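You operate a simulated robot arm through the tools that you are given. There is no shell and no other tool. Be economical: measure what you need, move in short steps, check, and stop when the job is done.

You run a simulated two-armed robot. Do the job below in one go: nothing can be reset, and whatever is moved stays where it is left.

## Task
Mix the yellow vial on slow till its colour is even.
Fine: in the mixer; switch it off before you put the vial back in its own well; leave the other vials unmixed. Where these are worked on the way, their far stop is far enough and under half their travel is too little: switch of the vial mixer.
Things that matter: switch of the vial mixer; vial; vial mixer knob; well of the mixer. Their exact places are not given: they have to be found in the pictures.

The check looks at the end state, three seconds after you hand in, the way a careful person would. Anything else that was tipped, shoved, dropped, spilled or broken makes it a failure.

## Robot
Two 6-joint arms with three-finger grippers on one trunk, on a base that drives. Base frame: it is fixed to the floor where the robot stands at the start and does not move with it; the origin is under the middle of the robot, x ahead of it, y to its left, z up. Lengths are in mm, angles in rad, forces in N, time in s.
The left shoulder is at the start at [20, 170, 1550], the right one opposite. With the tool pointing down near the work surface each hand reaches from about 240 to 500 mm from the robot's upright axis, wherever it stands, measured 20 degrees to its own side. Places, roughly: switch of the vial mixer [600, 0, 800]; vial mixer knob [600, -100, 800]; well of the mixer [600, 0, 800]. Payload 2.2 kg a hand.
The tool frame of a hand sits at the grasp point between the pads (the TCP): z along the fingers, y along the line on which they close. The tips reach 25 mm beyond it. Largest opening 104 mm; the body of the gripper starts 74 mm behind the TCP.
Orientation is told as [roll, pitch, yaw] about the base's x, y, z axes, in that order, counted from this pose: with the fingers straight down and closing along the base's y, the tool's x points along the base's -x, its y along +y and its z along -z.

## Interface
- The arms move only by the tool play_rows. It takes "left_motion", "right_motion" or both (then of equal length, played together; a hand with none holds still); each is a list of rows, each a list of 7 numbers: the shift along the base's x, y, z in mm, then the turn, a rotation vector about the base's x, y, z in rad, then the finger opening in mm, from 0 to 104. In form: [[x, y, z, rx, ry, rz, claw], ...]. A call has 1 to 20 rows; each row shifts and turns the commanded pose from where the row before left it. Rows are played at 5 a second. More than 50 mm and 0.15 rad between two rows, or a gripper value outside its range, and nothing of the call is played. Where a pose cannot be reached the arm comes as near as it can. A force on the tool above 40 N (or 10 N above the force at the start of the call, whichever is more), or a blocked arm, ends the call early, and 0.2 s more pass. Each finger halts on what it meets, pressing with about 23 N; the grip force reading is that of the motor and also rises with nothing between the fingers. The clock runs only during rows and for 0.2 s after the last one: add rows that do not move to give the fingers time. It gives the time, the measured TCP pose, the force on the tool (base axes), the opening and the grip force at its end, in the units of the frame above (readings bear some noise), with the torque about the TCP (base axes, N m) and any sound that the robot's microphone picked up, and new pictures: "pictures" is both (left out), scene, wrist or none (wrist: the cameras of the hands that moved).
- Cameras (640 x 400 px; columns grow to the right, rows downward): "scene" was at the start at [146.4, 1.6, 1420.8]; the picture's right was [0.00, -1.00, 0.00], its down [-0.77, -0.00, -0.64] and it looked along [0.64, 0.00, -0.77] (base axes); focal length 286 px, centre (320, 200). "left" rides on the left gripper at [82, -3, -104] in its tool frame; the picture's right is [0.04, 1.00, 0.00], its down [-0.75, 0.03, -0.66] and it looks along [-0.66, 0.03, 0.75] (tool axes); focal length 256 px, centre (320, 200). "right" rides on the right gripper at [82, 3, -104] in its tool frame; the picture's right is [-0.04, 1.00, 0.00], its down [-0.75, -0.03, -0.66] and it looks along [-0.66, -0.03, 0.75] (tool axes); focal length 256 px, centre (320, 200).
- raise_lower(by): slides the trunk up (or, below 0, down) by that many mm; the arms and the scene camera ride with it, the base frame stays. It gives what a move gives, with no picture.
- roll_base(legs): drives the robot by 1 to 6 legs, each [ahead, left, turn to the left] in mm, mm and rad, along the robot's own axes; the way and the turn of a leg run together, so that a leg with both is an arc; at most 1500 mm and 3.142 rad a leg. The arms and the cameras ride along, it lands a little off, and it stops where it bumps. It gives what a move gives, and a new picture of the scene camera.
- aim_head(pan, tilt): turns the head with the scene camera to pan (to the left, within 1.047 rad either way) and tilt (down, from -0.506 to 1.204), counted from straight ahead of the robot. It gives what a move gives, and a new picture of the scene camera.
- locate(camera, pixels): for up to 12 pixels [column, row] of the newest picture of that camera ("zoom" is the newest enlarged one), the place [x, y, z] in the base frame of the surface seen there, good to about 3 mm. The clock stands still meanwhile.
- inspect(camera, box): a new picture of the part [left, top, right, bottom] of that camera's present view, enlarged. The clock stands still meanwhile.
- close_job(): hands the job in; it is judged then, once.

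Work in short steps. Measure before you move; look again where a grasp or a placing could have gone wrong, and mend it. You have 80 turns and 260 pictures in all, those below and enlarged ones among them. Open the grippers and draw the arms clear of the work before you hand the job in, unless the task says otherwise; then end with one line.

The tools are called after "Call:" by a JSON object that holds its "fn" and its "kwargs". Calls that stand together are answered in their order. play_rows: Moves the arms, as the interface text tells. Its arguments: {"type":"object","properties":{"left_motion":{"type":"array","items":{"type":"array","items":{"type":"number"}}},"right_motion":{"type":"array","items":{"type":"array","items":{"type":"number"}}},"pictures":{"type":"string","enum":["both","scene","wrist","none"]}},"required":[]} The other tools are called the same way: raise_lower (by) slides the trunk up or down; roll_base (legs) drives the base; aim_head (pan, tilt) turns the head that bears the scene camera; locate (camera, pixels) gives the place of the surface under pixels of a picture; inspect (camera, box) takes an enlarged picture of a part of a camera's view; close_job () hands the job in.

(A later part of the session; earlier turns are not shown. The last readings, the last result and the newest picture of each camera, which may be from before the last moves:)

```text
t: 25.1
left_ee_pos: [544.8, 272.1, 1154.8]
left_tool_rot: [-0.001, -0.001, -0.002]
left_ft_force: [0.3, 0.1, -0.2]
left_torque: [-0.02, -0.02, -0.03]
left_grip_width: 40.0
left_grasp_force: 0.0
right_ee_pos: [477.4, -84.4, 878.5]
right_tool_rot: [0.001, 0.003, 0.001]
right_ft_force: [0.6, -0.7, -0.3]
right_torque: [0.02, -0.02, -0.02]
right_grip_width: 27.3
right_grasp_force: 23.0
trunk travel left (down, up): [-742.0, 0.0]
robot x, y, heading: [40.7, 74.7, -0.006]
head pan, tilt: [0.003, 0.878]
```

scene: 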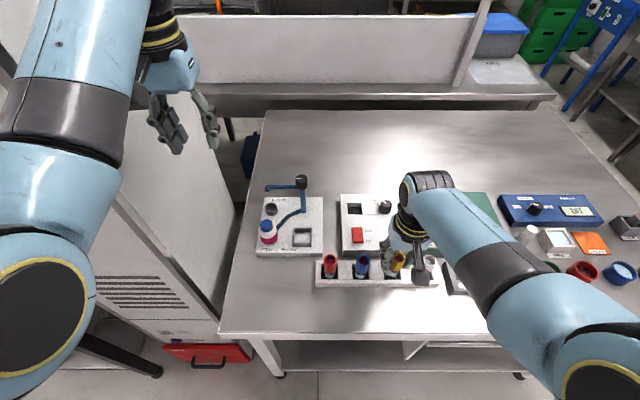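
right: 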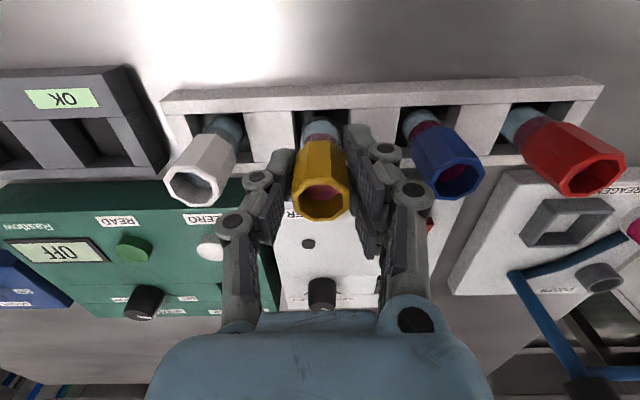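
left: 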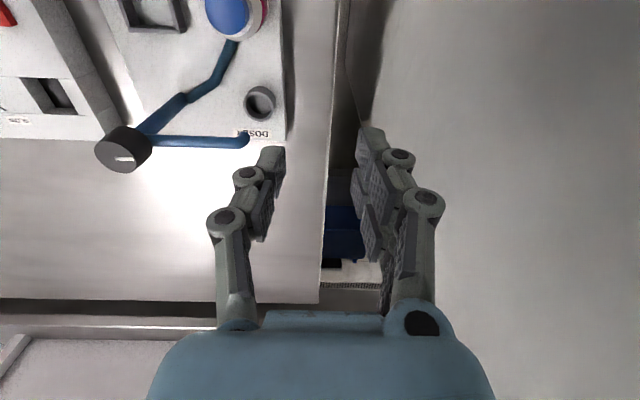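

The cap is held (27 mm, 23 N) and has risen. I lift to z≈955.

Call:
{"fn": "play_rows", "kwargs": {"right_motion": [[0, 0, 20, 0, 0, 0, 12], [0, 0, 20, 0, 0, 0, 12], [0, 0, 20, 0, 0, 0, 12], [0, 0, 17, 0, 0, 0, 12], [0, 0, 0, 0, 0, 0, 12]]}}

Call:
{"fn": "inspect", "kwargs": {"camera": "scene", "box": [300, 180, 460, 300]}}

```text
t: 26.4
left_ee_pos: [544.1, 271.9, 1155.2]
left_tool_rot: [0.0, -0.001, -0.002]
left_ft_force: [0.5, 0.5, 0.1]
left_torque: [-0.05, -0.04, 0.01]
left_grip_width: 40.0
left_grasp_force: 0.1
right_ee_pos: [478.4, -84.6, 955.7]
right_tool_rot: [-0.002, 0.0, 0.001]
right_ft_force: [0.1, -0.2, 0.3]
right_torque: [-0.03, -0.01, 0.01]
right_grip_width: 27.7
right_grasp_force: 22.9
trunk travel left (down, up): [-742.0, 0.0]
robot x, y, heading: [46.0, 74.1, -0.003]
head pan, tilt: [0.003, 0.878]
```

scene: 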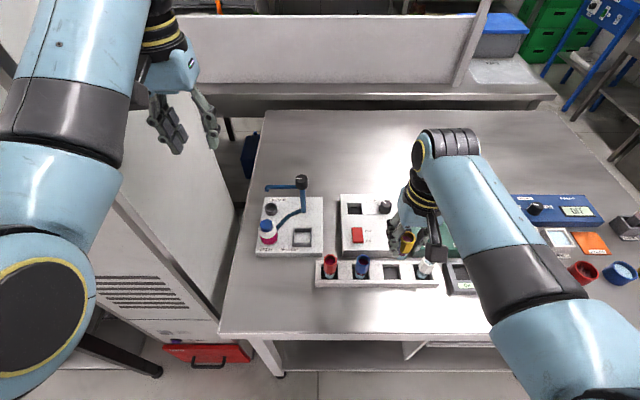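
right: 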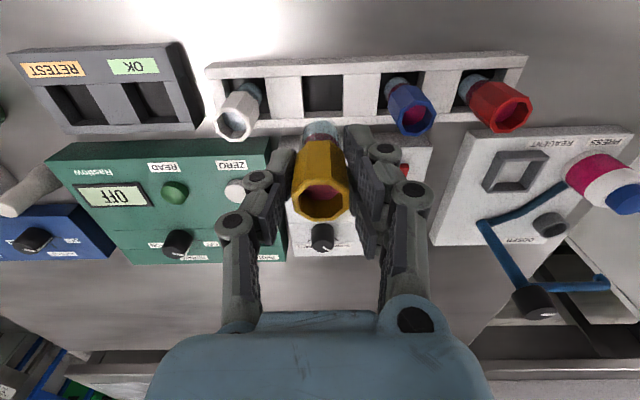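

```text
3.33 times, centred on (380, 240) of scene
```

zoom: 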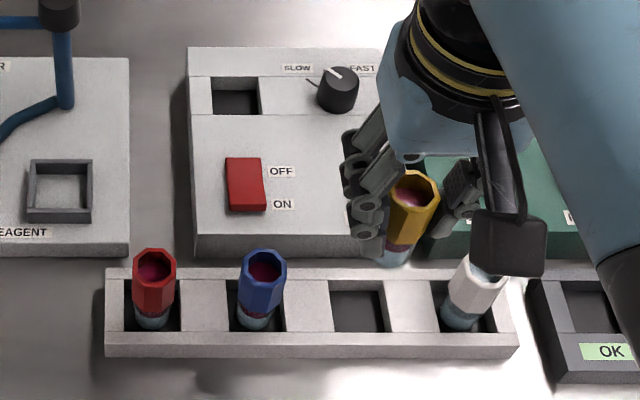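

The vial is up, its well is empty. I measure the empty rack well, the mixer well's floor and the vial's lower end.

Call:
{"fn": "locate", "kwargs": {"camera": "zoom", "pixels": [[360, 325], [345, 300], [232, 106], [245, 100], [212, 80], [257, 76], [214, 112], [262, 112], [393, 264], [331, 284], [378, 284], [336, 330]]}}

Call:
{"fn": "locate", "kwargs": {"camera": "right", "pixels": [[304, 78], [343, 76], [343, 110], [304, 112], [322, 95]]}}

```text
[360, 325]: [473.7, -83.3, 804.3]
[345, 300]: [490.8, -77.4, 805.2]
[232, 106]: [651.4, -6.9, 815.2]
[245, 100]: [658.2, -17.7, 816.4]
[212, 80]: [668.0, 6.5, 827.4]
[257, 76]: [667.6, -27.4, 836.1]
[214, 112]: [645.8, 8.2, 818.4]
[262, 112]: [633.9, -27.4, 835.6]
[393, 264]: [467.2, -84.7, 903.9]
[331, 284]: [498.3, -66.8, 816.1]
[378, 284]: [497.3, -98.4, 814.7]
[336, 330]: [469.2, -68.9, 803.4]
```

```text
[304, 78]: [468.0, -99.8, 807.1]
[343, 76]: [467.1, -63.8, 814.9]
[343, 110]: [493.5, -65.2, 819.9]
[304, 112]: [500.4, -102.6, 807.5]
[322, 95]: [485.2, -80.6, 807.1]
```

Rack floor z≈805, mixer floor z≈816, well centre ≈(648,-10): release TCP height ≈876. I drive ahead 70 with the vial held high.

Call:
{"fn": "roll_base", "kwargs": {"legs": [[70, 0, 0]]}}

Call:
{"fn": "play_rows", "kwargs": {"right_motion": [[15, 12, 0, 0, 0, 0, 12], [17, 12, 0, 0, 0, 0, 12], [17, 13, 0, 0, 0, 0, 12], [17, 13, 0, 0, 0, 0, 12], [17, 12, 0, 0, 0, 0, 12], [15, 12, 0, 0, 0, 0, 12], [0, 0, 0, 0, 0, 0, 12]]}}

```text
t: 27.4
left_ee_pos: [615.0, 273.1, 1153.0]
left_tool_rot: [-0.001, 0.0, 0.001]
left_ft_force: [0.3, 0.7, 0.1]
left_torque: [0.03, 0.02, 0.02]
left_grip_width: 40.0
left_grasp_force: 0.0
right_ee_pos: [548.5, -84.7, 955.5]
right_tool_rot: [0.0, 0.003, 0.005]
right_ft_force: [0.3, -0.1, -1.3]
right_torque: [-0.02, 0.04, 0.02]
right_grip_width: 27.6
right_grasp_force: 22.1
trunk travel left (down, up): [-742.0, 0.0]
robot x, y, heading: [112.8, 78.8, -0.004]
head pan, tilt: [0.003, 0.878]
```

scene: 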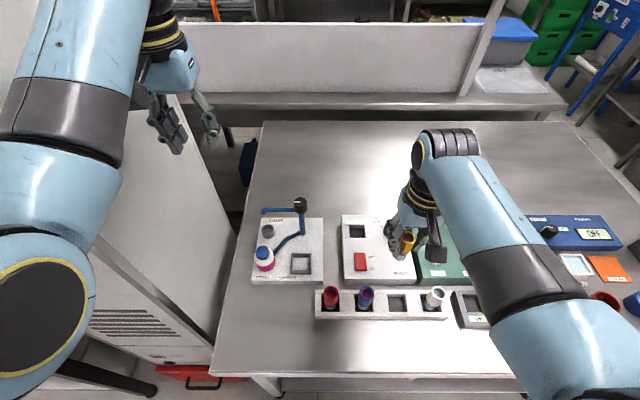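

```text
t: 29.0
left_ee_pos: [612.2, 272.2, 1155.1]
left_tool_rot: [-0.001, -0.001, -0.002]
left_ft_force: [0.1, 0.0, 0.0]
left_torque: [0.0, -0.02, 0.04]
left_grip_width: 39.8
left_grasp_force: 0.2
right_ee_pos: [643.8, -9.5, 957.3]
right_tool_rot: [0.0, 0.003, 0.003]
right_ft_force: [-0.1, 0.2, -0.8]
right_torque: [-0.03, 0.0, 0.01]
right_grip_width: 27.7
right_grasp_force: 23.2
trunk travel left (down, up): [-742.0, 0.0]
robot x, y, heading: [112.2, 75.2, -0.002]
head pan, tilt: [0.003, 0.878]
```

scene: 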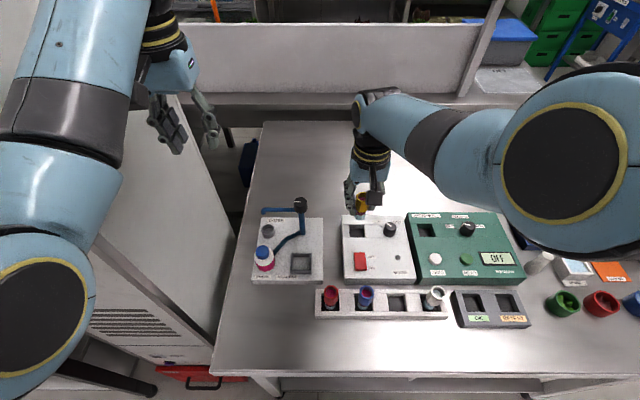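
right: 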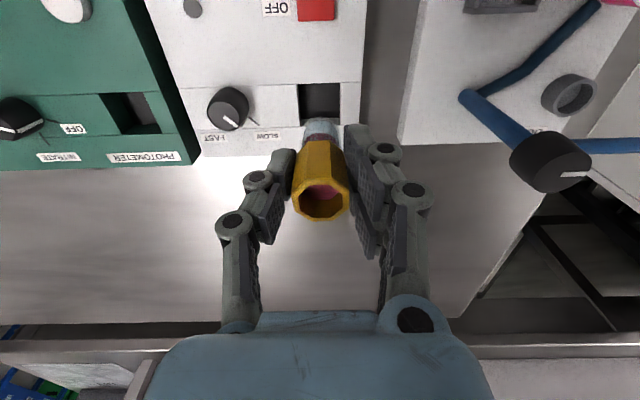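

It reaches the well. I check the well's edges in the wrist view before descending.

Call:
{"fn": "locate", "kwargs": {"camera": "right", "pixels": [[300, 86], [339, 84], [339, 118], [300, 118], [318, 95], [346, 100], [290, 100]]}}

Call:
{"fn": "inspect", "kwargs": {"camera": "right", "box": [260, 60, 380, 150]}}

```text
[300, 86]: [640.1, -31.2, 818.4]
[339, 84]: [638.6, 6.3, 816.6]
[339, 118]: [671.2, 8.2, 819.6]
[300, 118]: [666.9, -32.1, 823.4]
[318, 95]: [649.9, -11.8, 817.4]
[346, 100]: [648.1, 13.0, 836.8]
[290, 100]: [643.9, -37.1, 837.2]
```

```text
4.44 times, centred on (320, 105) of right
```

zoom: 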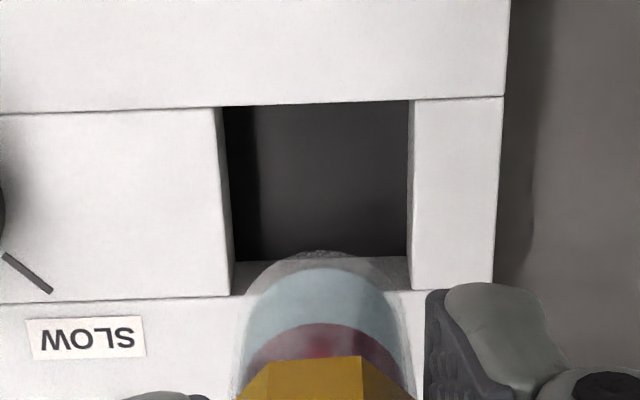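

Well centre comes out at (649,-11.5). I shift +4 x, -1.5 y and descend to z≈902 (vial end still just above the panel).

Call:
{"fn": "play_rows", "kwargs": {"right_motion": [[4, -1.5, -15, 0, 0, 0, 12], [0, 0, -20, 0, 0, 0, 12], [0, 0, -20, 0, 0, 0, 12], [0, 0, 0, 0, 0, 0, 12]]}}

Call:
{"fn": "inspect", "kwargs": {"camera": "right", "box": [260, 70, 380, 160]}}

Call:
{"fn": "inspect", "kwargs": {"camera": "scene", "box": [320, 180, 430, 260]}}

```text
t: 30.0
left_ee_pos: [613.7, 273.1, 1154.4]
left_tool_rot: [0.0, -0.001, 0.0]
left_ft_force: [-0.1, -0.1, -0.4]
left_torque: [-0.03, 0.02, -0.02]
left_grip_width: 40.1
left_grasp_force: 0.0
right_ee_pos: [629.7, -23.1, 924.1]
right_tool_rot: [-0.002, 0.002, 0.003]
right_ft_force: [0.2, 0.8, 0.0]
right_torque: [0.0, 0.01, 0.0]
right_grip_width: 27.8
right_grasp_force: 22.9
right hand out of reach, approached as far as the arm can: row 1, 2, 3
trunk travel left (down, up): [-742.0, 0.0]
robot x, y, heading: [109.8, 76.7, -0.002]
head pan, tilt: [0.003, 0.878]
```

scene: 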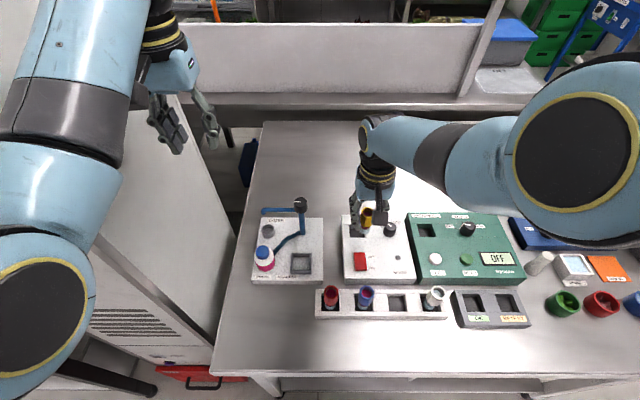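
right: 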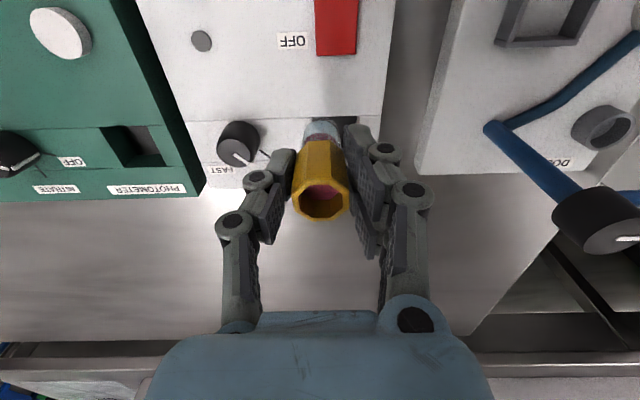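

```text
4.44 times, centred on (320, 115) of right
```

zoom: 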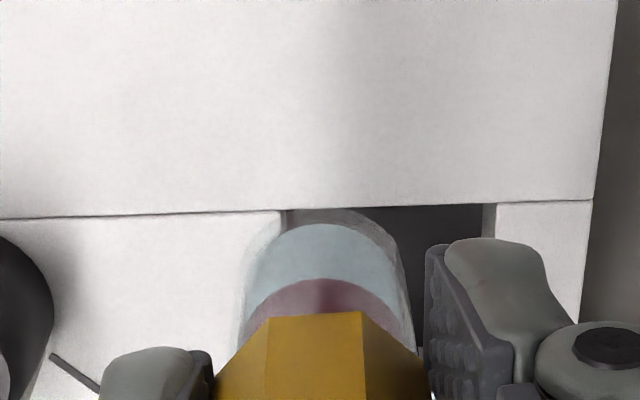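

```text
5.00 times, centred on (375, 220) of scene
```

zoom: 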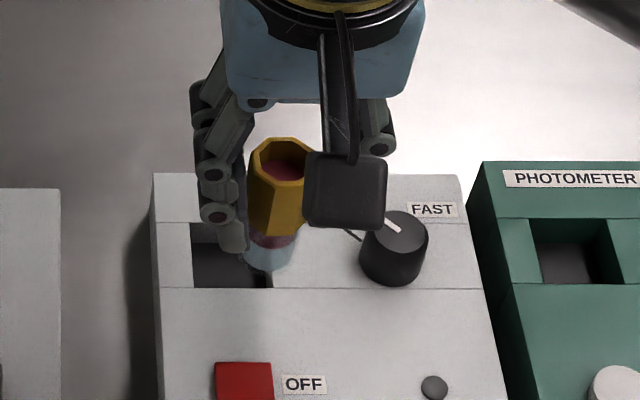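

Too far at this trunk height, as the arm is fully stretched. I raise the hand and lower the trunk in two alternating steps so the vial stays clear.

Call:
{"fn": "play_rows", "kwargs": {"right_motion": [[0, 0, 20, 0, 0, 0, 12], [0, 0, 25, 0, 0, 0, 12], [0, 0, 25, 0, 0, 0, 12], [0, 0, 0, 0, 0, 0, 12]], "pictures": "none"}}

Call:
{"fn": "raise_lower", "kwargs": {"by": -65}}

```text
t: 31.0
left_ee_pos: [614.5, 273.0, 1153.6]
left_tool_rot: [-0.001, -0.002, 0.0]
left_ft_force: [1.0, -0.6, 0.9]
left_torque: [-0.02, -0.01, 0.0]
left_grip_width: 39.9
left_grasp_force: 0.0
right_ee_pos: [637.8, -31.5, 1001.2]
right_tool_rot: [-0.01, -0.01, -0.005]
right_ft_force: [0.1, 0.0, -0.2]
right_torque: [0.04, 0.02, -0.03]
right_grip_width: 27.7
right_grasp_force: 22.3
trunk travel left (down, up): [-742.0, 0.0]
robot x, y, heading: [114.6, 80.8, 0.001]
head pan, tilt: [0.003, 0.878]
```

```text
t: 32.0
left_ee_pos: [613.2, 272.3, 1087.1]
left_tool_rot: [0.001, -0.002, 0.0]
left_ft_force: [-0.6, -0.5, 0.2]
left_torque: [0.02, 0.02, 0.03]
left_grip_width: 39.8
left_grasp_force: 0.1
right_ee_pos: [635.4, -33.2, 934.2]
right_tool_rot: [-0.014, -0.007, -0.004]
right_ft_force: [0.0, 0.0, -0.6]
right_torque: [0.01, -0.06, 0.0]
right_grip_width: 27.7
right_grasp_force: 23.2
trunk travel left (down, up): [-677.0, 65.0]
robot x, y, heading: [114.7, 78.4, -0.002]
head pan, tilt: [0.003, 0.878]
```

The inward limit shows again (y -33 rather than -23), so I strafe the base 50 left to give the arm a straighter line; the doser post at y≈125 stays clear.

Call:
{"fn": "roll_base", "kwargs": {"legs": [[0, 50, 0]]}}

Call:
{"fn": "play_rows", "kwargs": {"right_motion": [[4, -9, 0, 0.007, 0.003, 0.002, 12], [5, -9, 0, 0.007, 0.004, 0.002, 12], [5, -9, 0, 0, 0, 0, 12], [0, 0, 0, 0, 0, 0, 12]]}}

```text
t: 32.9
left_ee_pos: [614.4, 324.4, 1088.7]
left_tool_rot: [-0.002, 0.002, 0.0]
left_ft_force: [-0.1, 0.7, -0.3]
left_torque: [-0.04, -0.01, -0.03]
left_grip_width: 40.0
left_grasp_force: 0.0
right_ee_pos: [634.4, 17.8, 932.6]
right_tool_rot: [-0.015, -0.005, -0.006]
right_ft_force: [-0.3, 0.4, -1.0]
right_torque: [-0.02, 0.0, -0.01]
right_grip_width: 27.6
right_grasp_force: 22.6
trunk travel left (down, up): [-677.0, 65.0]
robot x, y, heading: [112.1, 128.4, -0.003]
head pan, tilt: [0.003, 0.878]
```

scene: 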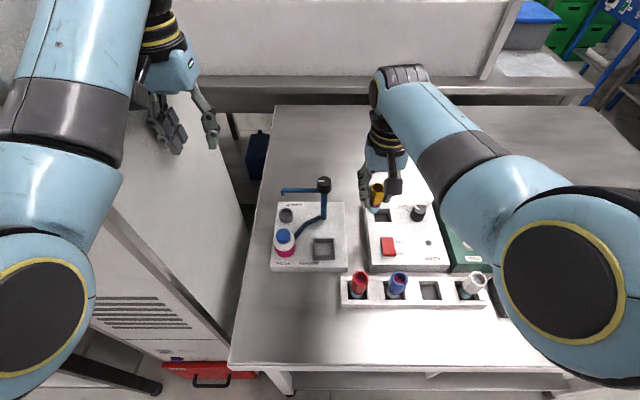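

```text
t: 33.9
left_ee_pos: [614.1, 322.6, 1088.3]
left_tool_rot: [-0.001, -0.003, 0.001]
left_ft_force: [-0.1, 0.6, 0.1]
left_torque: [-0.01, 0.01, -0.02]
left_grip_width: 39.9
left_grasp_force: 0.0
right_ee_pos: [649.4, -12.1, 932.6]
right_tool_rot: [0.0, 0.001, 0.001]
right_ft_force: [0.0, 0.1, 0.4]
right_torque: [0.01, -0.02, 0.01]
right_grip_width: 27.9
right_grasp_force: 22.6
trunk travel left (down, up): [-677.0, 65.0]
robot x, y, heading: [113.7, 128.3, 0.004]
head pan, tilt: [0.003, 0.878]
```

scene: 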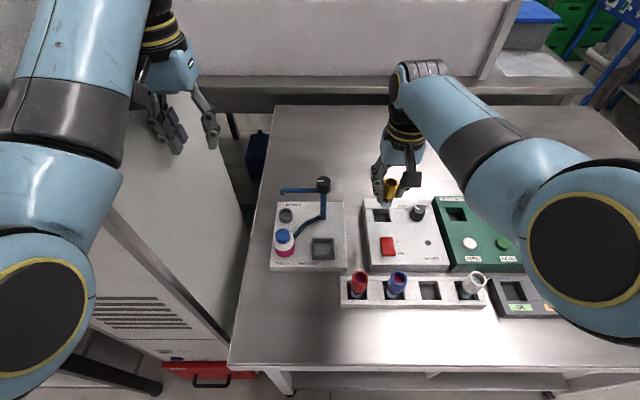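
right: 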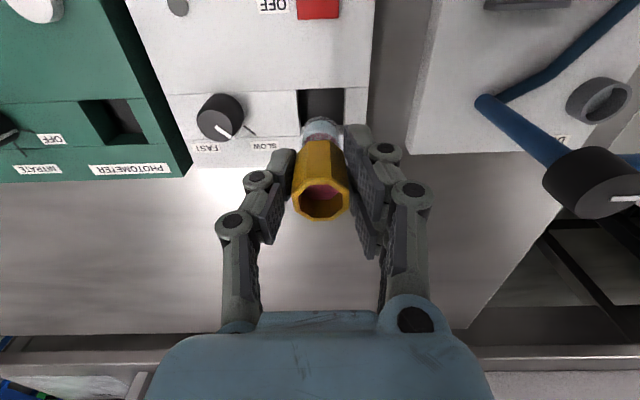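

Now it sits exactly at (649,-12,933), level. I descend to z≈903 and check alignment.

Call:
{"fn": "play_rows", "kwargs": {"right_motion": [[0, 0, -15, 0, 0, 0, 12], [0, 0, -15, 0, 0, 0, 12], [0, 0, 0, 0, 0, 0, 12]]}}

Call:
{"fn": "inspect", "kwargs": {"camera": "right", "box": [260, 70, 380, 160]}}

Call:
{"fn": "inspect", "kwargs": {"camera": "scene", "box": [345, 165, 455, 245]}}

```text
t: 34.7
left_ee_pos: [613.6, 321.7, 1089.7]
left_tool_rot: [0.001, -0.001, 0.001]
left_ft_force: [0.2, -0.1, 0.9]
left_torque: [-0.02, 0.01, 0.0]
left_grip_width: 40.1
left_grasp_force: 0.0
right_ee_pos: [648.1, -10.3, 902.3]
right_tool_rot: [0.0, 0.003, -0.001]
right_ft_force: [-0.6, 0.2, -0.1]
right_torque: [0.04, 0.02, 0.05]
right_grip_width: 28.0
right_grasp_force: 22.9
trunk travel left (down, up): [-677.0, 65.0]
robot x, y, heading: [111.8, 128.1, -0.002]
head pan, tilt: [0.003, 0.878]
```

scene: 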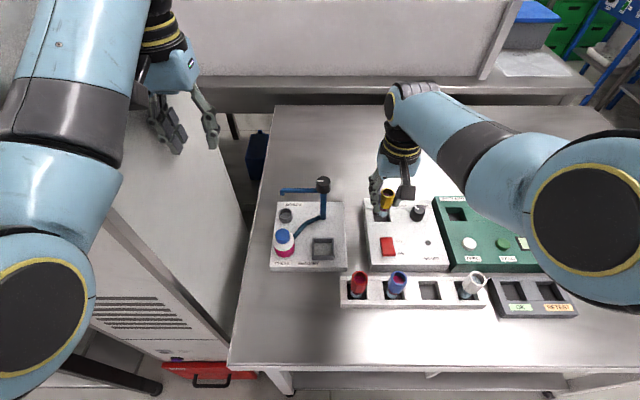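
right: 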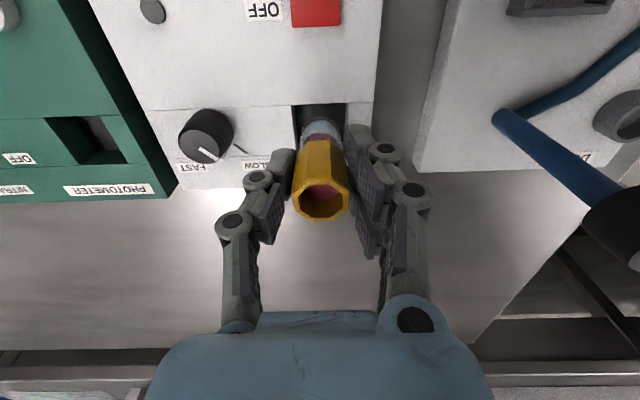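

```text
4.44 times, centred on (320, 115) of right
```

zoom: 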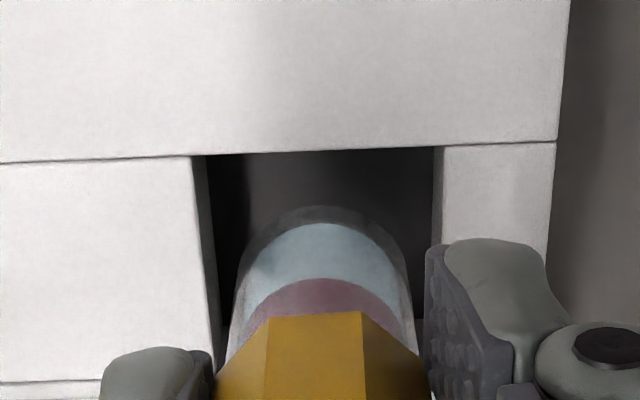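

```text
5.00 times, centred on (400, 205) of scene
```

zoom: 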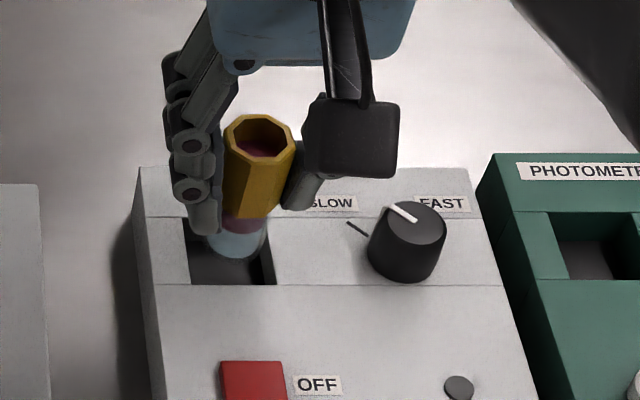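

The vial is centred over the opening. I lower it to z≈878 in small steps.

Call:
{"fn": "play_rows", "kwargs": {"right_motion": [[0, -1, -8, 0, 0, 0, 12], [0, 0, -8, 0, 0, 0, 12], [0, 0, -8, 0, 0, 0, 12], [0, 0, 0, 0, 0, 0, 12]]}}

Call:
{"fn": "inspect", "kwargs": {"camera": "scene", "box": [345, 165, 455, 245]}}

```text
t: 35.7
left_ee_pos: [613.9, 321.9, 1089.7]
left_tool_rot: [0.0, -0.004, 0.001]
left_ft_force: [0.0, 0.1, 0.4]
left_torque: [0.01, -0.03, 0.0]
left_grip_width: 39.8
left_grasp_force: 0.1
right_ee_pos: [648.4, -12.0, 878.1]
right_tool_rot: [0.002, 0.0, -0.002]
right_ft_force: [-0.6, 0.1, 0.5]
right_torque: [-0.02, 0.02, 0.0]
right_grip_width: 27.8
right_grasp_force: 23.4
trunk travel left (down, up): [-677.0, 65.0]
robot x, y, heading: [113.8, 130.7, -0.001]
head pan, tilt: [0.003, 0.878]
```

scene: 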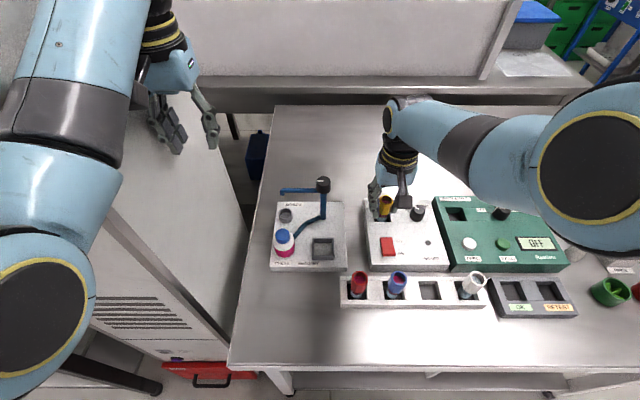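
right: 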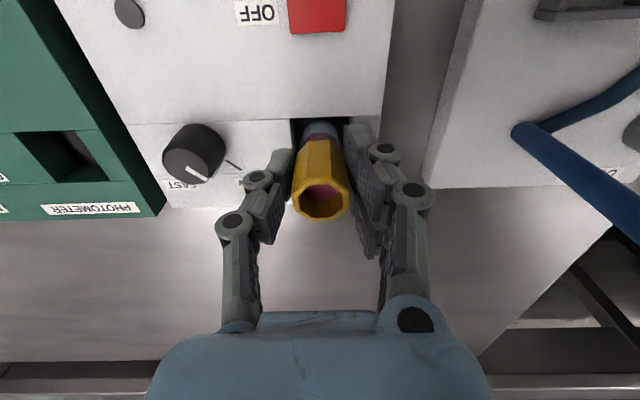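

```text
5.00 times, centred on (400, 205) of scene
```

zoom: 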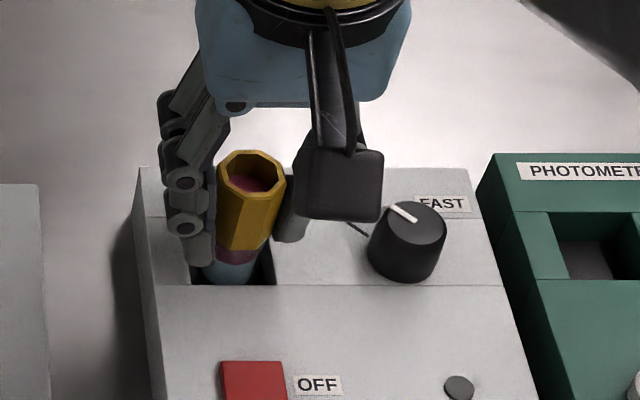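

In the well, about 2–3 mm above the floor. I lower 2 mm more while watching force, then release by opening to 50.

Call:
{"fn": "play_rows", "kwargs": {"right_motion": [[0, 0, -1.5, 0, 0, 0, 12], [0, 0, -1, 0, 0, 0, 12], [0, 0, 0, 0, 0, 0, 12]], "pictures": "none"}}

```text
t: 36.5
left_ee_pos: [613.6, 321.2, 1089.0]
left_tool_rot: [0.001, -0.003, 0.0]
left_ft_force: [-0.1, 0.0, 0.3]
left_torque: [-0.02, -0.03, 0.0]
left_grip_width: 39.9
left_grasp_force: 0.0
right_ee_pos: [648.4, -12.3, 875.0]
right_tool_rot: [0.001, 0.001, -0.003]
right_ft_force: [0.3, -0.7, 0.6]
right_torque: [0.01, 0.03, -0.01]
right_grip_width: 27.4
right_grasp_force: 23.1
trunk travel left (down, up): [-677.0, 65.0]
robot x, y, heading: [110.3, 128.0, -0.0]
head pan, tilt: [0.003, 0.878]
```

No contact force yet; I lower another 1 mm at a time, then see.

Call:
{"fn": "play_rows", "kwargs": {"right_motion": [[0, 0, -1, 0, 0, 0, 12], [0, 0, 0, 0, 0, 0, 12]], "pictures": "none"}}

Call:
{"fn": "play_rows", "kwargs": {"right_motion": [[0, 0, -1, 0, 0, 0, 12], [0, 0, 0, 0, 0, 0, 12]], "pictures": "none"}}

```text
t: 37.1
left_ee_pos: [614.1, 322.4, 1088.9]
left_tool_rot: [-0.001, -0.003, -0.001]
left_ft_force: [0.7, 0.0, 0.3]
left_torque: [0.02, 0.02, -0.02]
left_grip_width: 39.9
left_grasp_force: 0.0
right_ee_pos: [647.9, -11.7, 874.8]
right_tool_rot: [0.0, -0.001, -0.002]
right_ft_force: [-1.5, -0.9, 9.2]
right_torque: [-0.04, 0.12, 0.01]
right_grip_width: 27.5
right_grasp_force: 23.2
trunk travel left (down, up): [-677.0, 65.0]
robot x, y, heading: [111.1, 130.0, 0.002]
head pan, tilt: [0.003, 0.878]
```

```text
t: 37.7
left_ee_pos: [613.2, 322.6, 1089.9]
left_tool_rot: [0.0, -0.001, -0.002]
left_ft_force: [1.2, -0.4, -1.0]
left_torque: [0.01, 0.0, -0.01]
left_grip_width: 40.0
left_grasp_force: 0.0
right_ee_pos: [650.0, -12.2, 874.2]
right_tool_rot: [0.0, 0.0, -0.002]
right_ft_force: [1.5, -1.3, 13.5]
right_torque: [0.0, -0.02, 0.01]
right_grip_width: 27.5
right_grasp_force: 22.6
trunk travel left (down, up): [-677.0, 65.0]
robot x, y, heading: [111.1, 125.0, 0.0]
head pan, tilt: [0.003, 0.878]
```

The vial stands on the floor (13 N up). I ease 1 mm, open, and rise clear.

Call:
{"fn": "play_rows", "kwargs": {"right_motion": [[0, 0, 1, 0, 0, 0, 12], [0, 0, 0, 0, 0, 0, 32], [0, 0, 0, 0, 0, 0, 46], [0, 0, 0, 0, 0, 0, 52], [0, 0, 15, 0, 0, 0, 52], [0, 0, 25, 0, 0, 0, 52], [0, 0, 25, 0, 0, 0, 52], [0, 0, 0, 0, 0, 0, 52]]}}

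Call:
{"fn": "inspect", "kwargs": {"camera": "scene", "box": [345, 165, 455, 260]}}

```text
t: 39.5
left_ee_pos: [612.8, 321.8, 1089.1]
left_tool_rot: [-0.001, 0.0, 0.0]
left_ft_force: [1.2, 0.0, -0.9]
left_torque: [0.02, -0.03, 0.02]
left_grip_width: 40.1
left_grasp_force: 0.0
right_ee_pos: [646.4, -12.4, 938.1]
right_tool_rot: [0.0, 0.004, 0.0]
right_ft_force: [-0.1, -0.7, -0.7]
right_torque: [-0.01, 0.03, -0.03]
right_grip_width: 52.1
right_grasp_force: 0.0
trunk travel left (down, up): [-677.0, 65.0]
robot x, y, heading: [112.4, 129.2, -0.0]
head pan, tilt: [0.003, 0.878]
```

scene: 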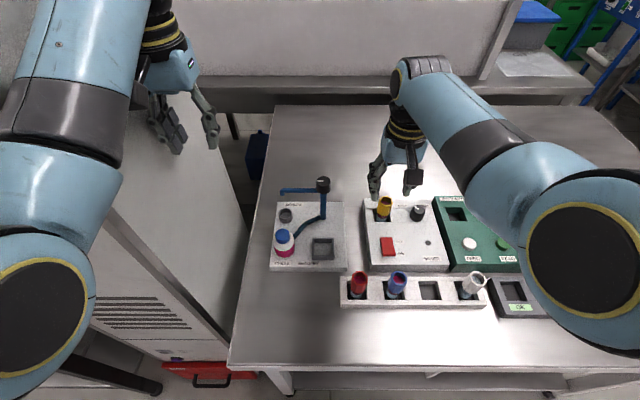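
right: 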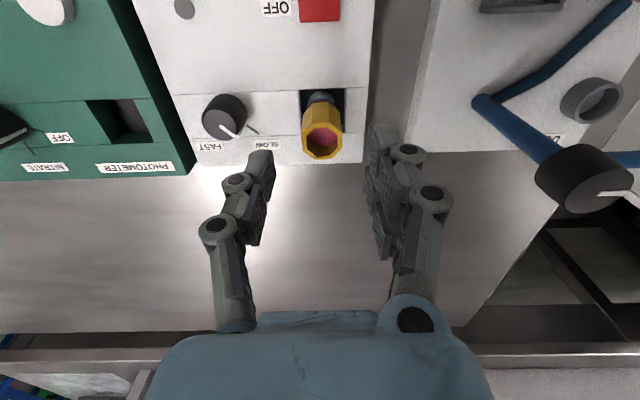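

```text
4.21 times, centred on (400, 212) of scene
```

zoom: 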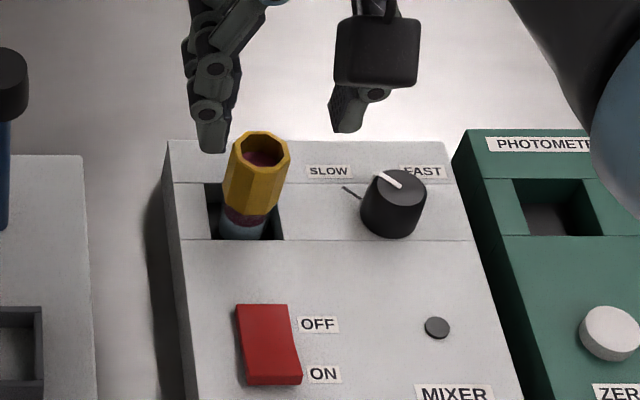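

The vial stands upright in the mixer. I measure the switch's two ends, then move the hand above it.

Call:
{"fn": "locate", "kwargs": {"camera": "zoom", "pixels": [[263, 308], [265, 325], [267, 345], [269, 362], [271, 372], [274, 383], [238, 340], [297, 345], [438, 327]]}}

Call:
{"fn": "play_rows", "kwargs": {"right_motion": [[-20, 0, 0, 0, 0, 0, 52], [-20, 0, 0, 0, 0, 0, 40], [-20, 0, 0, 0, 0, 0, 25], [-20, 0, 0, 0, 0, 0, 10], [-20, 0, 0, 0, 0, 0, 0], [-3, 1, 0, 0, 0, 0, 0], [0, 0, 0, 0, 0, 0, 0]]}}

```text
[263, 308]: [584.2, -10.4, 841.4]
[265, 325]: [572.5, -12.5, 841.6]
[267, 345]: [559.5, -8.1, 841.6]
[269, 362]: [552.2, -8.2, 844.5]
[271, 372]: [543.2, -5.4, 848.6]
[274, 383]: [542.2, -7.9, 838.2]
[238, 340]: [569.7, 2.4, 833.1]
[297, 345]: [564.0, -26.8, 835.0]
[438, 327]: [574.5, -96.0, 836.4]
```

```text
t: 41.3
left_ee_pos: [613.0, 322.6, 1089.6]
left_tool_rot: [0.003, 0.002, 0.0]
left_ft_force: [0.3, -0.6, -0.5]
left_torque: [0.0, 0.03, 0.01]
left_grip_width: 39.9
left_grasp_force: 0.1
right_ee_pos: [553.5, -57.2, 940.4]
right_tool_rot: [-0.073, -0.011, -0.016]
right_ft_force: [0.5, 0.1, 0.1]
right_torque: [0.01, 0.02, 0.0]
right_grip_width: 0.0
right_grasp_force: 23.2
trunk travel left (down, up): [-677.0, 65.0]
robot x, y, heading: [112.0, 131.2, -0.0]
head pan, tilt: [0.003, 0.878]
stopped in row 7 (right hand): the arm was blocked; the commanded pose is now the measured one
```

scene: 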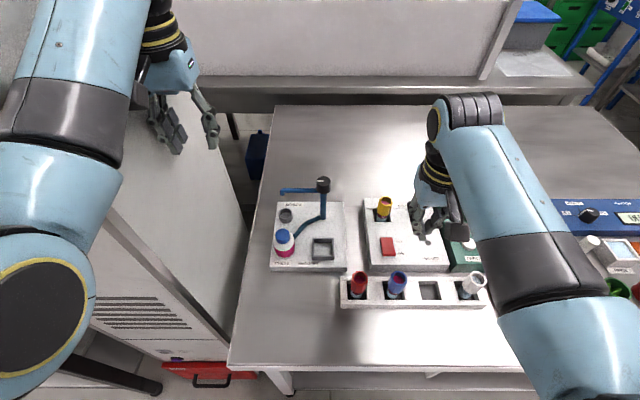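
right: 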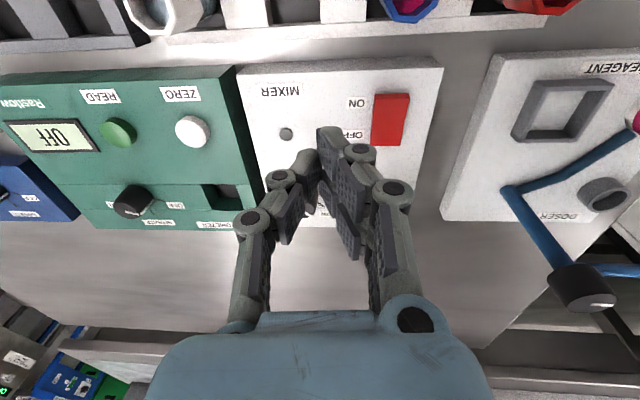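

Folding limit again; I raise the trunk by 65 and back the base 60, as worked for the rack.

Call:
{"fn": "raise_lower", "kwargs": {"by": 65}}

Call:
{"fn": "roll_base", "kwargs": {"legs": [[-60, 0, 0]]}}

Call:
{"fn": "play_rows", "kwargs": {"right_motion": [[15, 12, -20, 0.025, 0.005, 0.005, 0], [15, 12, -20, 0.025, 0.006, 0.006, 0], [12, 12, -20, 0.023, 0, 0.005, 0], [8, 10, -20, 0, 0, 0, 0], [0, 0, 0, 0, 0, 0, 0]]}}

```text
t: 42.4
left_ee_pos: [613.7, 322.4, 1153.3]
left_tool_rot: [0.001, 0.0, -0.001]
left_ft_force: [-0.4, -0.2, 0.0]
left_torque: [0.01, -0.01, 0.01]
left_grip_width: 40.1
left_grasp_force: 0.1
right_ee_pos: [553.1, -57.7, 1004.7]
right_tool_rot: [-0.073, -0.011, -0.015]
right_ft_force: [0.1, 0.4, 0.8]
right_torque: [0.03, 0.02, 0.01]
right_grip_width: 0.2
right_grasp_force: 22.7
trunk travel left (down, up): [-742.0, 0.0]
robot x, y, heading: [111.5, 128.9, 0.001]
head pan, tilt: [0.003, 0.878]
```

```text
t: 43.3
left_ee_pos: [551.5, 322.1, 1153.9]
left_tool_rot: [-0.002, -0.001, 0.001]
left_ft_force: [-0.7, 0.0, 0.2]
left_torque: [0.03, -0.05, -0.01]
left_grip_width: 40.1
left_grasp_force: 0.0
right_ee_pos: [493.2, -57.9, 1005.6]
right_tool_rot: [-0.074, -0.014, -0.015]
right_ft_force: [-0.9, 0.7, -0.1]
right_torque: [0.0, -0.03, 0.0]
right_grip_width: 0.2
right_grasp_force: 23.6
trunk travel left (down, up): [-742.0, 0.0]
robot x, y, heading: [54.0, 129.7, 0.003]
head pan, tilt: [0.003, 0.878]
```

scene: 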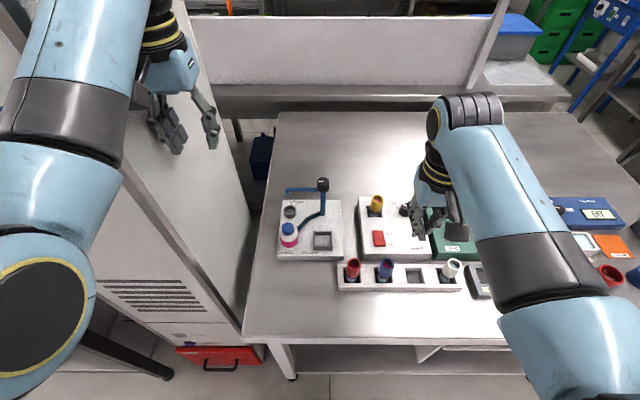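

```text
t: 44.5
left_ee_pos: [552.5, 322.7, 1154.3]
left_tool_rot: [0.0, -0.001, 0.0]
left_ft_force: [-0.7, 0.2, 0.4]
left_torque: [0.01, 0.03, -0.02]
left_grip_width: 40.0
left_grasp_force: 0.0
right_ee_pos: [542.4, -12.6, 924.0]
right_tool_rot: [0.001, 0.0, 0.001]
right_ft_force: [0.9, -0.4, 0.9]
right_torque: [-0.03, 0.01, -0.01]
right_grip_width: 0.2
right_grasp_force: 22.9
trunk travel left (down, up): [-742.0, 0.0]
robot x, y, heading: [49.9, 126.2, -0.001]
head pan, tilt: [0.003, 0.878]
```

scene: 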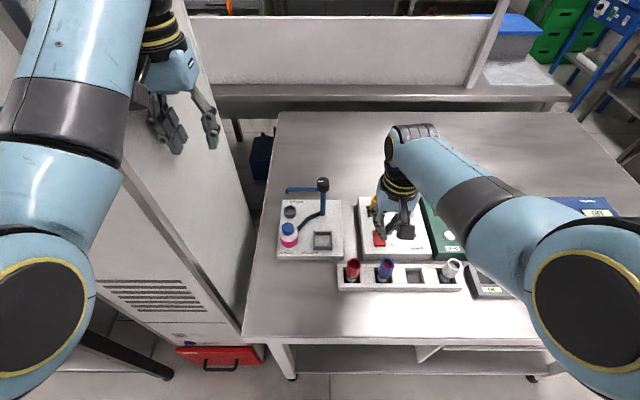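
right: 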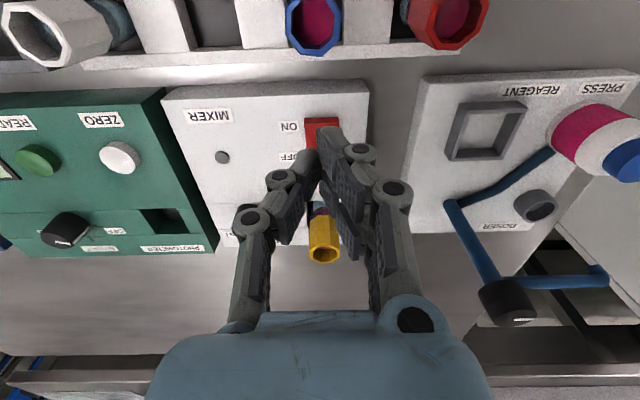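

The hand is over the ON end. I descend to just above it (tips at ≈852).

Call:
{"fn": "play_rows", "kwargs": {"right_motion": [[2, 1, -20, 0, 0, 0, 0], [1, 0, -20, 0, 0, 0, 0], [0, 0, -7, 0, 0, 0, 0]]}}

Call:
{"fn": "inspect", "kwargs": {"camera": "scene", "box": [340, 180, 440, 260]}}

```text
t: 45.3
left_ee_pos: [553.9, 322.9, 1154.0]
left_tool_rot: [0.001, 0.001, 0.0]
left_ft_force: [0.1, -0.3, -0.1]
left_torque: [0.01, 0.03, 0.0]
left_grip_width: 40.0
left_grasp_force: 0.0
right_ee_pos: [545.5, -9.9, 884.8]
right_tool_rot: [-0.001, -0.003, 0.001]
right_ft_force: [0.1, -0.1, 0.3]
right_torque: [-0.01, -0.01, 0.04]
right_grip_width: 0.3
right_grasp_force: 22.8
right hand out of reach, approached as far as the arm can: row 3
trunk travel left (down, up): [-742.0, 0.0]
robot x, y, heading: [53.7, 128.4, -0.002]
head pan, tilt: [0.003, 0.878]
```

scene: 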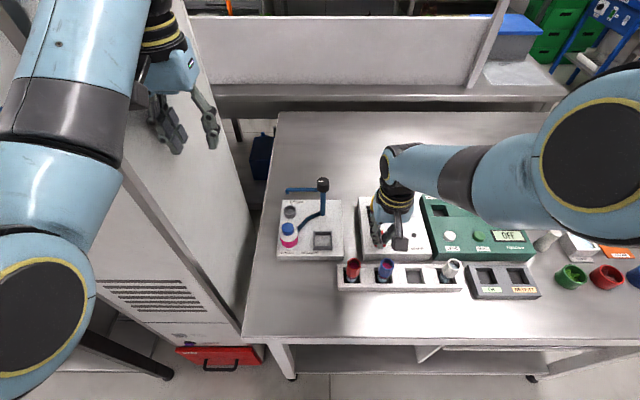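
right: 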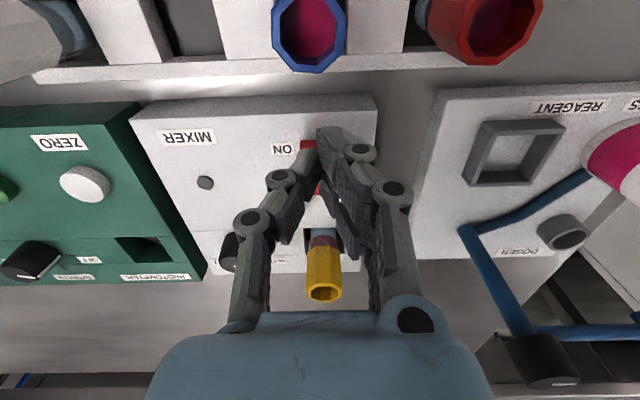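

```text
5.00 times, centred on (390, 220) of scene
```

zoom: 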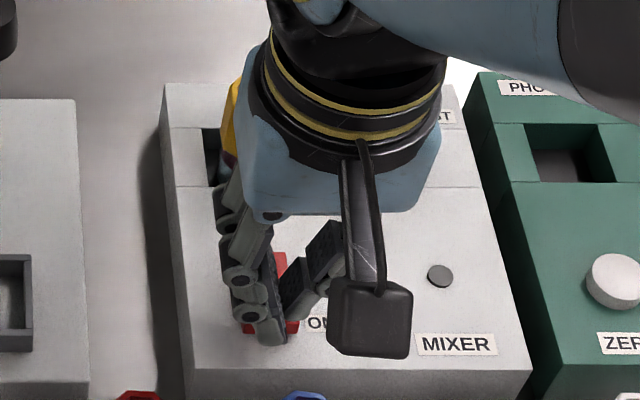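

It is at the lower reach limit, so I lift 25 and lower the trunk 30, then press from there.

Call:
{"fn": "play_rows", "kwargs": {"right_motion": [[0, 0, 25, 0, 0, 0, 0], [0, 0, 0, 0, 0, 0, 0]], "pictures": "none"}}

Call:
{"fn": "raise_lower", "kwargs": {"by": -30}}

Call:
{"fn": "play_rows", "kwargs": {"right_motion": [[0, 0, 0, 0, 0, 0, 0], [0, 0, 0, 0, 0, 0, 0]], "pictures": "wrist"}}

```text
t: 45.9
left_ee_pos: [552.7, 322.0, 1154.6]
left_tool_rot: [0.003, -0.003, 0.0]
left_ft_force: [0.1, 0.6, 0.2]
left_torque: [-0.03, 0.03, -0.01]
left_grip_width: 40.1
left_grasp_force: 0.1
right_ee_pos: [556.0, -7.5, 900.5]
right_tool_rot: [0.001, -0.001, 0.0]
right_ft_force: [0.0, 0.0, -0.4]
right_torque: [0.01, -0.01, -0.03]
right_grip_width: 0.0
right_grasp_force: 22.7
right hand out of reach, approached as far as the arm can: row 1
trunk travel left (down, up): [-742.0, 0.0]
robot x, y, heading: [52.1, 129.5, -0.001]
head pan, tilt: [0.003, 0.878]
```

```text
t: 46.7
left_ee_pos: [552.8, 322.5, 1124.2]
left_tool_rot: [0.001, -0.003, 0.001]
left_ft_force: [0.3, -0.8, -0.5]
left_torque: [-0.01, 0.03, 0.03]
left_grip_width: 40.0
left_grasp_force: 0.0
right_ee_pos: [556.8, -7.2, 868.8]
right_tool_rot: [-0.001, 0.0, -0.001]
right_ft_force: [0.2, -0.3, -0.2]
right_torque: [-0.05, 0.0, 0.01]
right_grip_width: 0.2
right_grasp_force: 28.5
trunk travel left (down, up): [-712.0, 30.0]
robot x, y, heading: [50.0, 127.8, -0.006]
head pan, tilt: [0.003, 0.878]
```

```text
t: 47.3
left_ee_pos: [552.8, 322.2, 1125.5]
left_tool_rot: [0.0, 0.001, -0.001]
left_ft_force: [-0.6, 0.3, 0.0]
left_torque: [0.02, -0.01, 0.01]
left_grip_width: 40.0
left_grasp_force: 0.1
right_ee_pos: [556.6, -9.1, 868.6]
right_tool_rot: [0.0, 0.003, 0.0]
right_ft_force: [0.1, 0.7, 0.6]
right_torque: [-0.01, -0.02, 0.01]
right_grip_width: 6.1
right_grasp_force: 28.9
trunk travel left (down, up): [-712.0, 30.0]
robot x, y, heading: [52.2, 128.8, -0.005]
head pan, tilt: [0.003, 0.878]
```

right: 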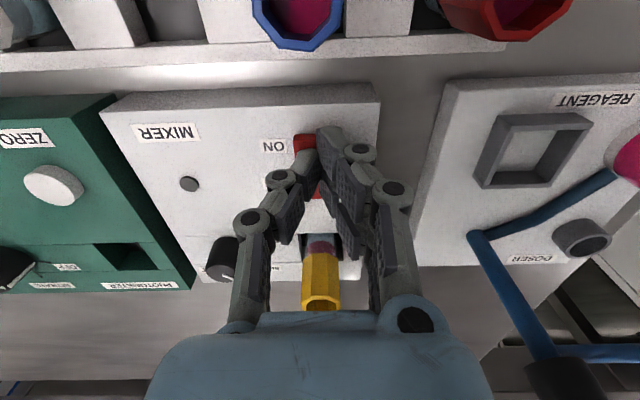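

The tips are at about the rocker's middle, lower than intended. I lift 15, and shift back to the ON end.

Call:
{"fn": "play_rows", "kwargs": {"right_motion": [[0, 0, 15, 0, 0, 0, 0], [-5, -1, 0, 0, 0, 0, 0], [-5, -1, 0, 0, 0, 0, 0], [0, 0, 0, 0, 0, 0, 0]], "pictures": "wrist"}}

Call:
{"fn": "inspect", "kwargs": {"camera": "right", "box": [250, 100, 400, 220]}}

```text
t: 48.3
left_ee_pos: [555.0, 322.6, 1124.1]
left_tool_rot: [0.001, 0.0, 0.001]
left_ft_force: [0.0, -0.3, 0.1]
left_torque: [0.04, 0.0, 0.0]
left_grip_width: 40.1
left_grasp_force: 0.1
right_ee_pos: [559.9, -8.3, 873.2]
right_tool_rot: [0.0, 0.004, 0.001]
right_ft_force: [-1.2, -0.3, 0.3]
right_torque: [-0.01, -0.01, 0.07]
right_grip_width: 0.0
right_grasp_force: 28.4
right hand out of reach, approached as far as the arm can: row 1, 2, 3
trunk travel left (down, up): [-712.0, 30.0]
robot x, y, heading: [52.8, 125.8, 0.001]
head pan, tilt: [0.003, 0.878]
```

right: 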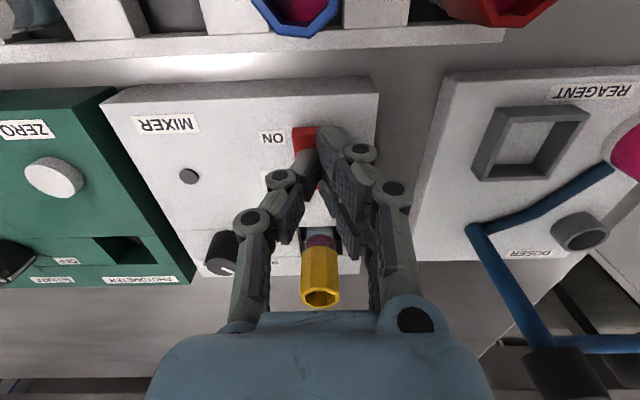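

```text
3.33 times, centred on (325, 160) of right
```

zoom: 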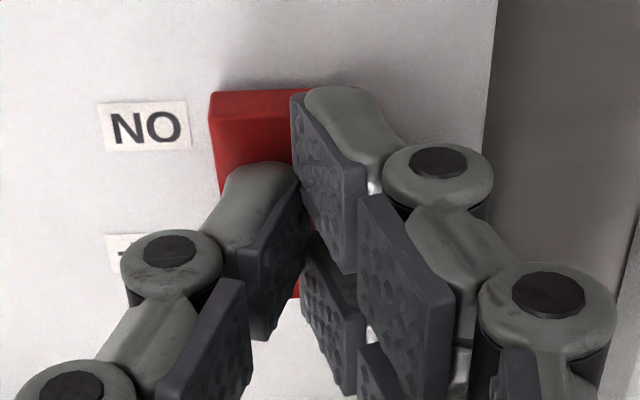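

The arm is in an awkward configuration and barely follows. I lift further in several steps to free it.

Call:
{"fn": "play_rows", "kwargs": {"right_motion": [[0, 0, 15, 0, 0, 0, 0], [0, 0, 15, 0, 0, 0, 0], [0, 0, 15, 0, 0, 0, 0], [0, 0, 15, 0, 0, 0, 0], [0, 0, 0, 0, 0, 0, 0]], "pictures": "scene"}}

```text
t: 49.5
left_ee_pos: [553.9, 322.6, 1124.8]
left_tool_rot: [0.001, -0.001, -0.002]
left_ft_force: [0.2, -0.1, 0.6]
left_torque: [0.03, -0.01, 0.01]
left_grip_width: 39.9
left_grasp_force: 0.0
right_ee_pos: [587.8, -1.8, 909.7]
right_tool_rot: [0.0, 0.002, 0.002]
right_ft_force: [0.5, -0.5, 0.2]
right_torque: [0.06, -0.01, -0.03]
right_grip_width: 0.1
right_grasp_force: 28.5
right hand out of reach, approached as far as the arm can: row 1, 2, 3, 4
trunk travel left (down, up): [-712.0, 30.0]
robot x, y, heading: [51.3, 124.2, -0.002]
head pan, tilt: [0.003, 0.878]
```

scene: 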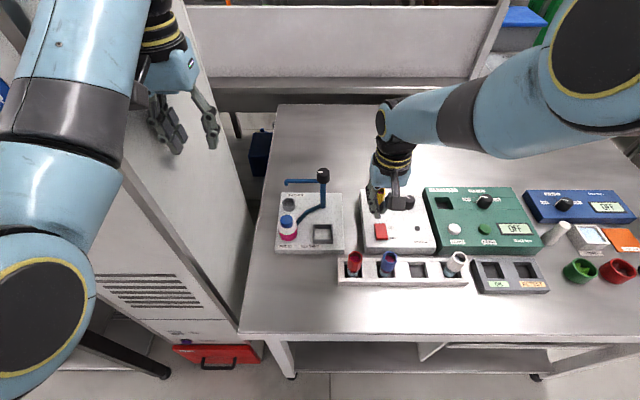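

It slides along a limit toward +x, close to the vial, so I stop lifting. Earlier, moving toward -y freed this limit; I do that with small steps.

Call:
{"fn": "play_rows", "kwargs": {"right_motion": [[-5, -12, 0, 0, 0, 0, 0], [-5, -12, 0, 0, 0, 0, 0], [-5, -12, 0, 0, 0, 0, 0], [0, 0, 0, 0, 0, 0, 0]], "pictures": "scene"}}

```text
t: 50.5
left_ee_pos: [552.4, 321.7, 1123.8]
left_tool_rot: [0.001, 0.0, -0.001]
left_ft_force: [-0.1, 0.3, -1.2]
left_torque: [0.02, 0.0, 0.01]
left_grip_width: 39.8
left_grasp_force: 0.0
right_ee_pos: [587.3, -35.0, 898.9]
right_tool_rot: [0.0, 0.005, -0.001]
right_ft_force: [0.1, -0.4, 0.4]
right_torque: [-0.03, 0.01, 0.01]
right_grip_width: 0.0
right_grasp_force: 28.8
right hand out of reach, approached as far as the arm can: row 1, 2, 3
trunk travel left (down, up): [-712.0, 30.0]
robot x, y, heading: [48.9, 129.6, -0.002]
head pan, tilt: [0.003, 0.878]
```

scene: 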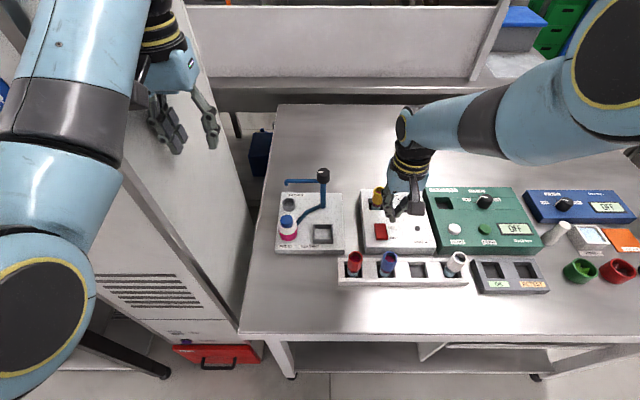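

The arm is straight (810 mm from the shoulder), so small inward moves do not bend the elbow. I command larger up-and-back steps to bring it out of the straight pose.

Call:
{"fn": "play_rows", "kwargs": {"right_motion": [[-20, 0, 42, 0, 0, 0, 0], [-20, 0, 42, 0, 0, 0, 0], [0, 0, 0, 0, 0, 0, 0], [0, 0, 0, 0, 0, 0, 0]], "pictures": "scene"}}

```text
t: 51.5
left_ee_pos: [553.0, 321.6, 1124.4]
left_tool_rot: [0.0, 0.0, 0.0]
left_ft_force: [0.1, -0.2, 0.3]
left_torque: [-0.02, 0.01, 0.0]
left_grip_width: 39.9
left_grasp_force: 0.0
right_ee_pos: [612.3, -26.4, 936.2]
right_tool_rot: [0.0, 0.002, -0.001]
right_ft_force: [0.0, 1.0, -0.1]
right_torque: [-0.01, 0.02, -0.01]
right_grip_width: 0.0
right_grasp_force: 28.4
right hand out of reach, approached as far as the arm can: row 1, 2
trunk travel left (down, up): [-712.0, 30.0]
robot x, y, heading: [51.3, 128.2, -0.003]
head pan, tilt: [0.003, 0.878]
```

scene: 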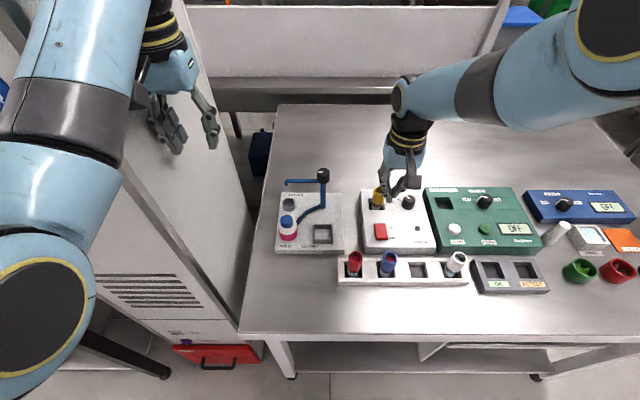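

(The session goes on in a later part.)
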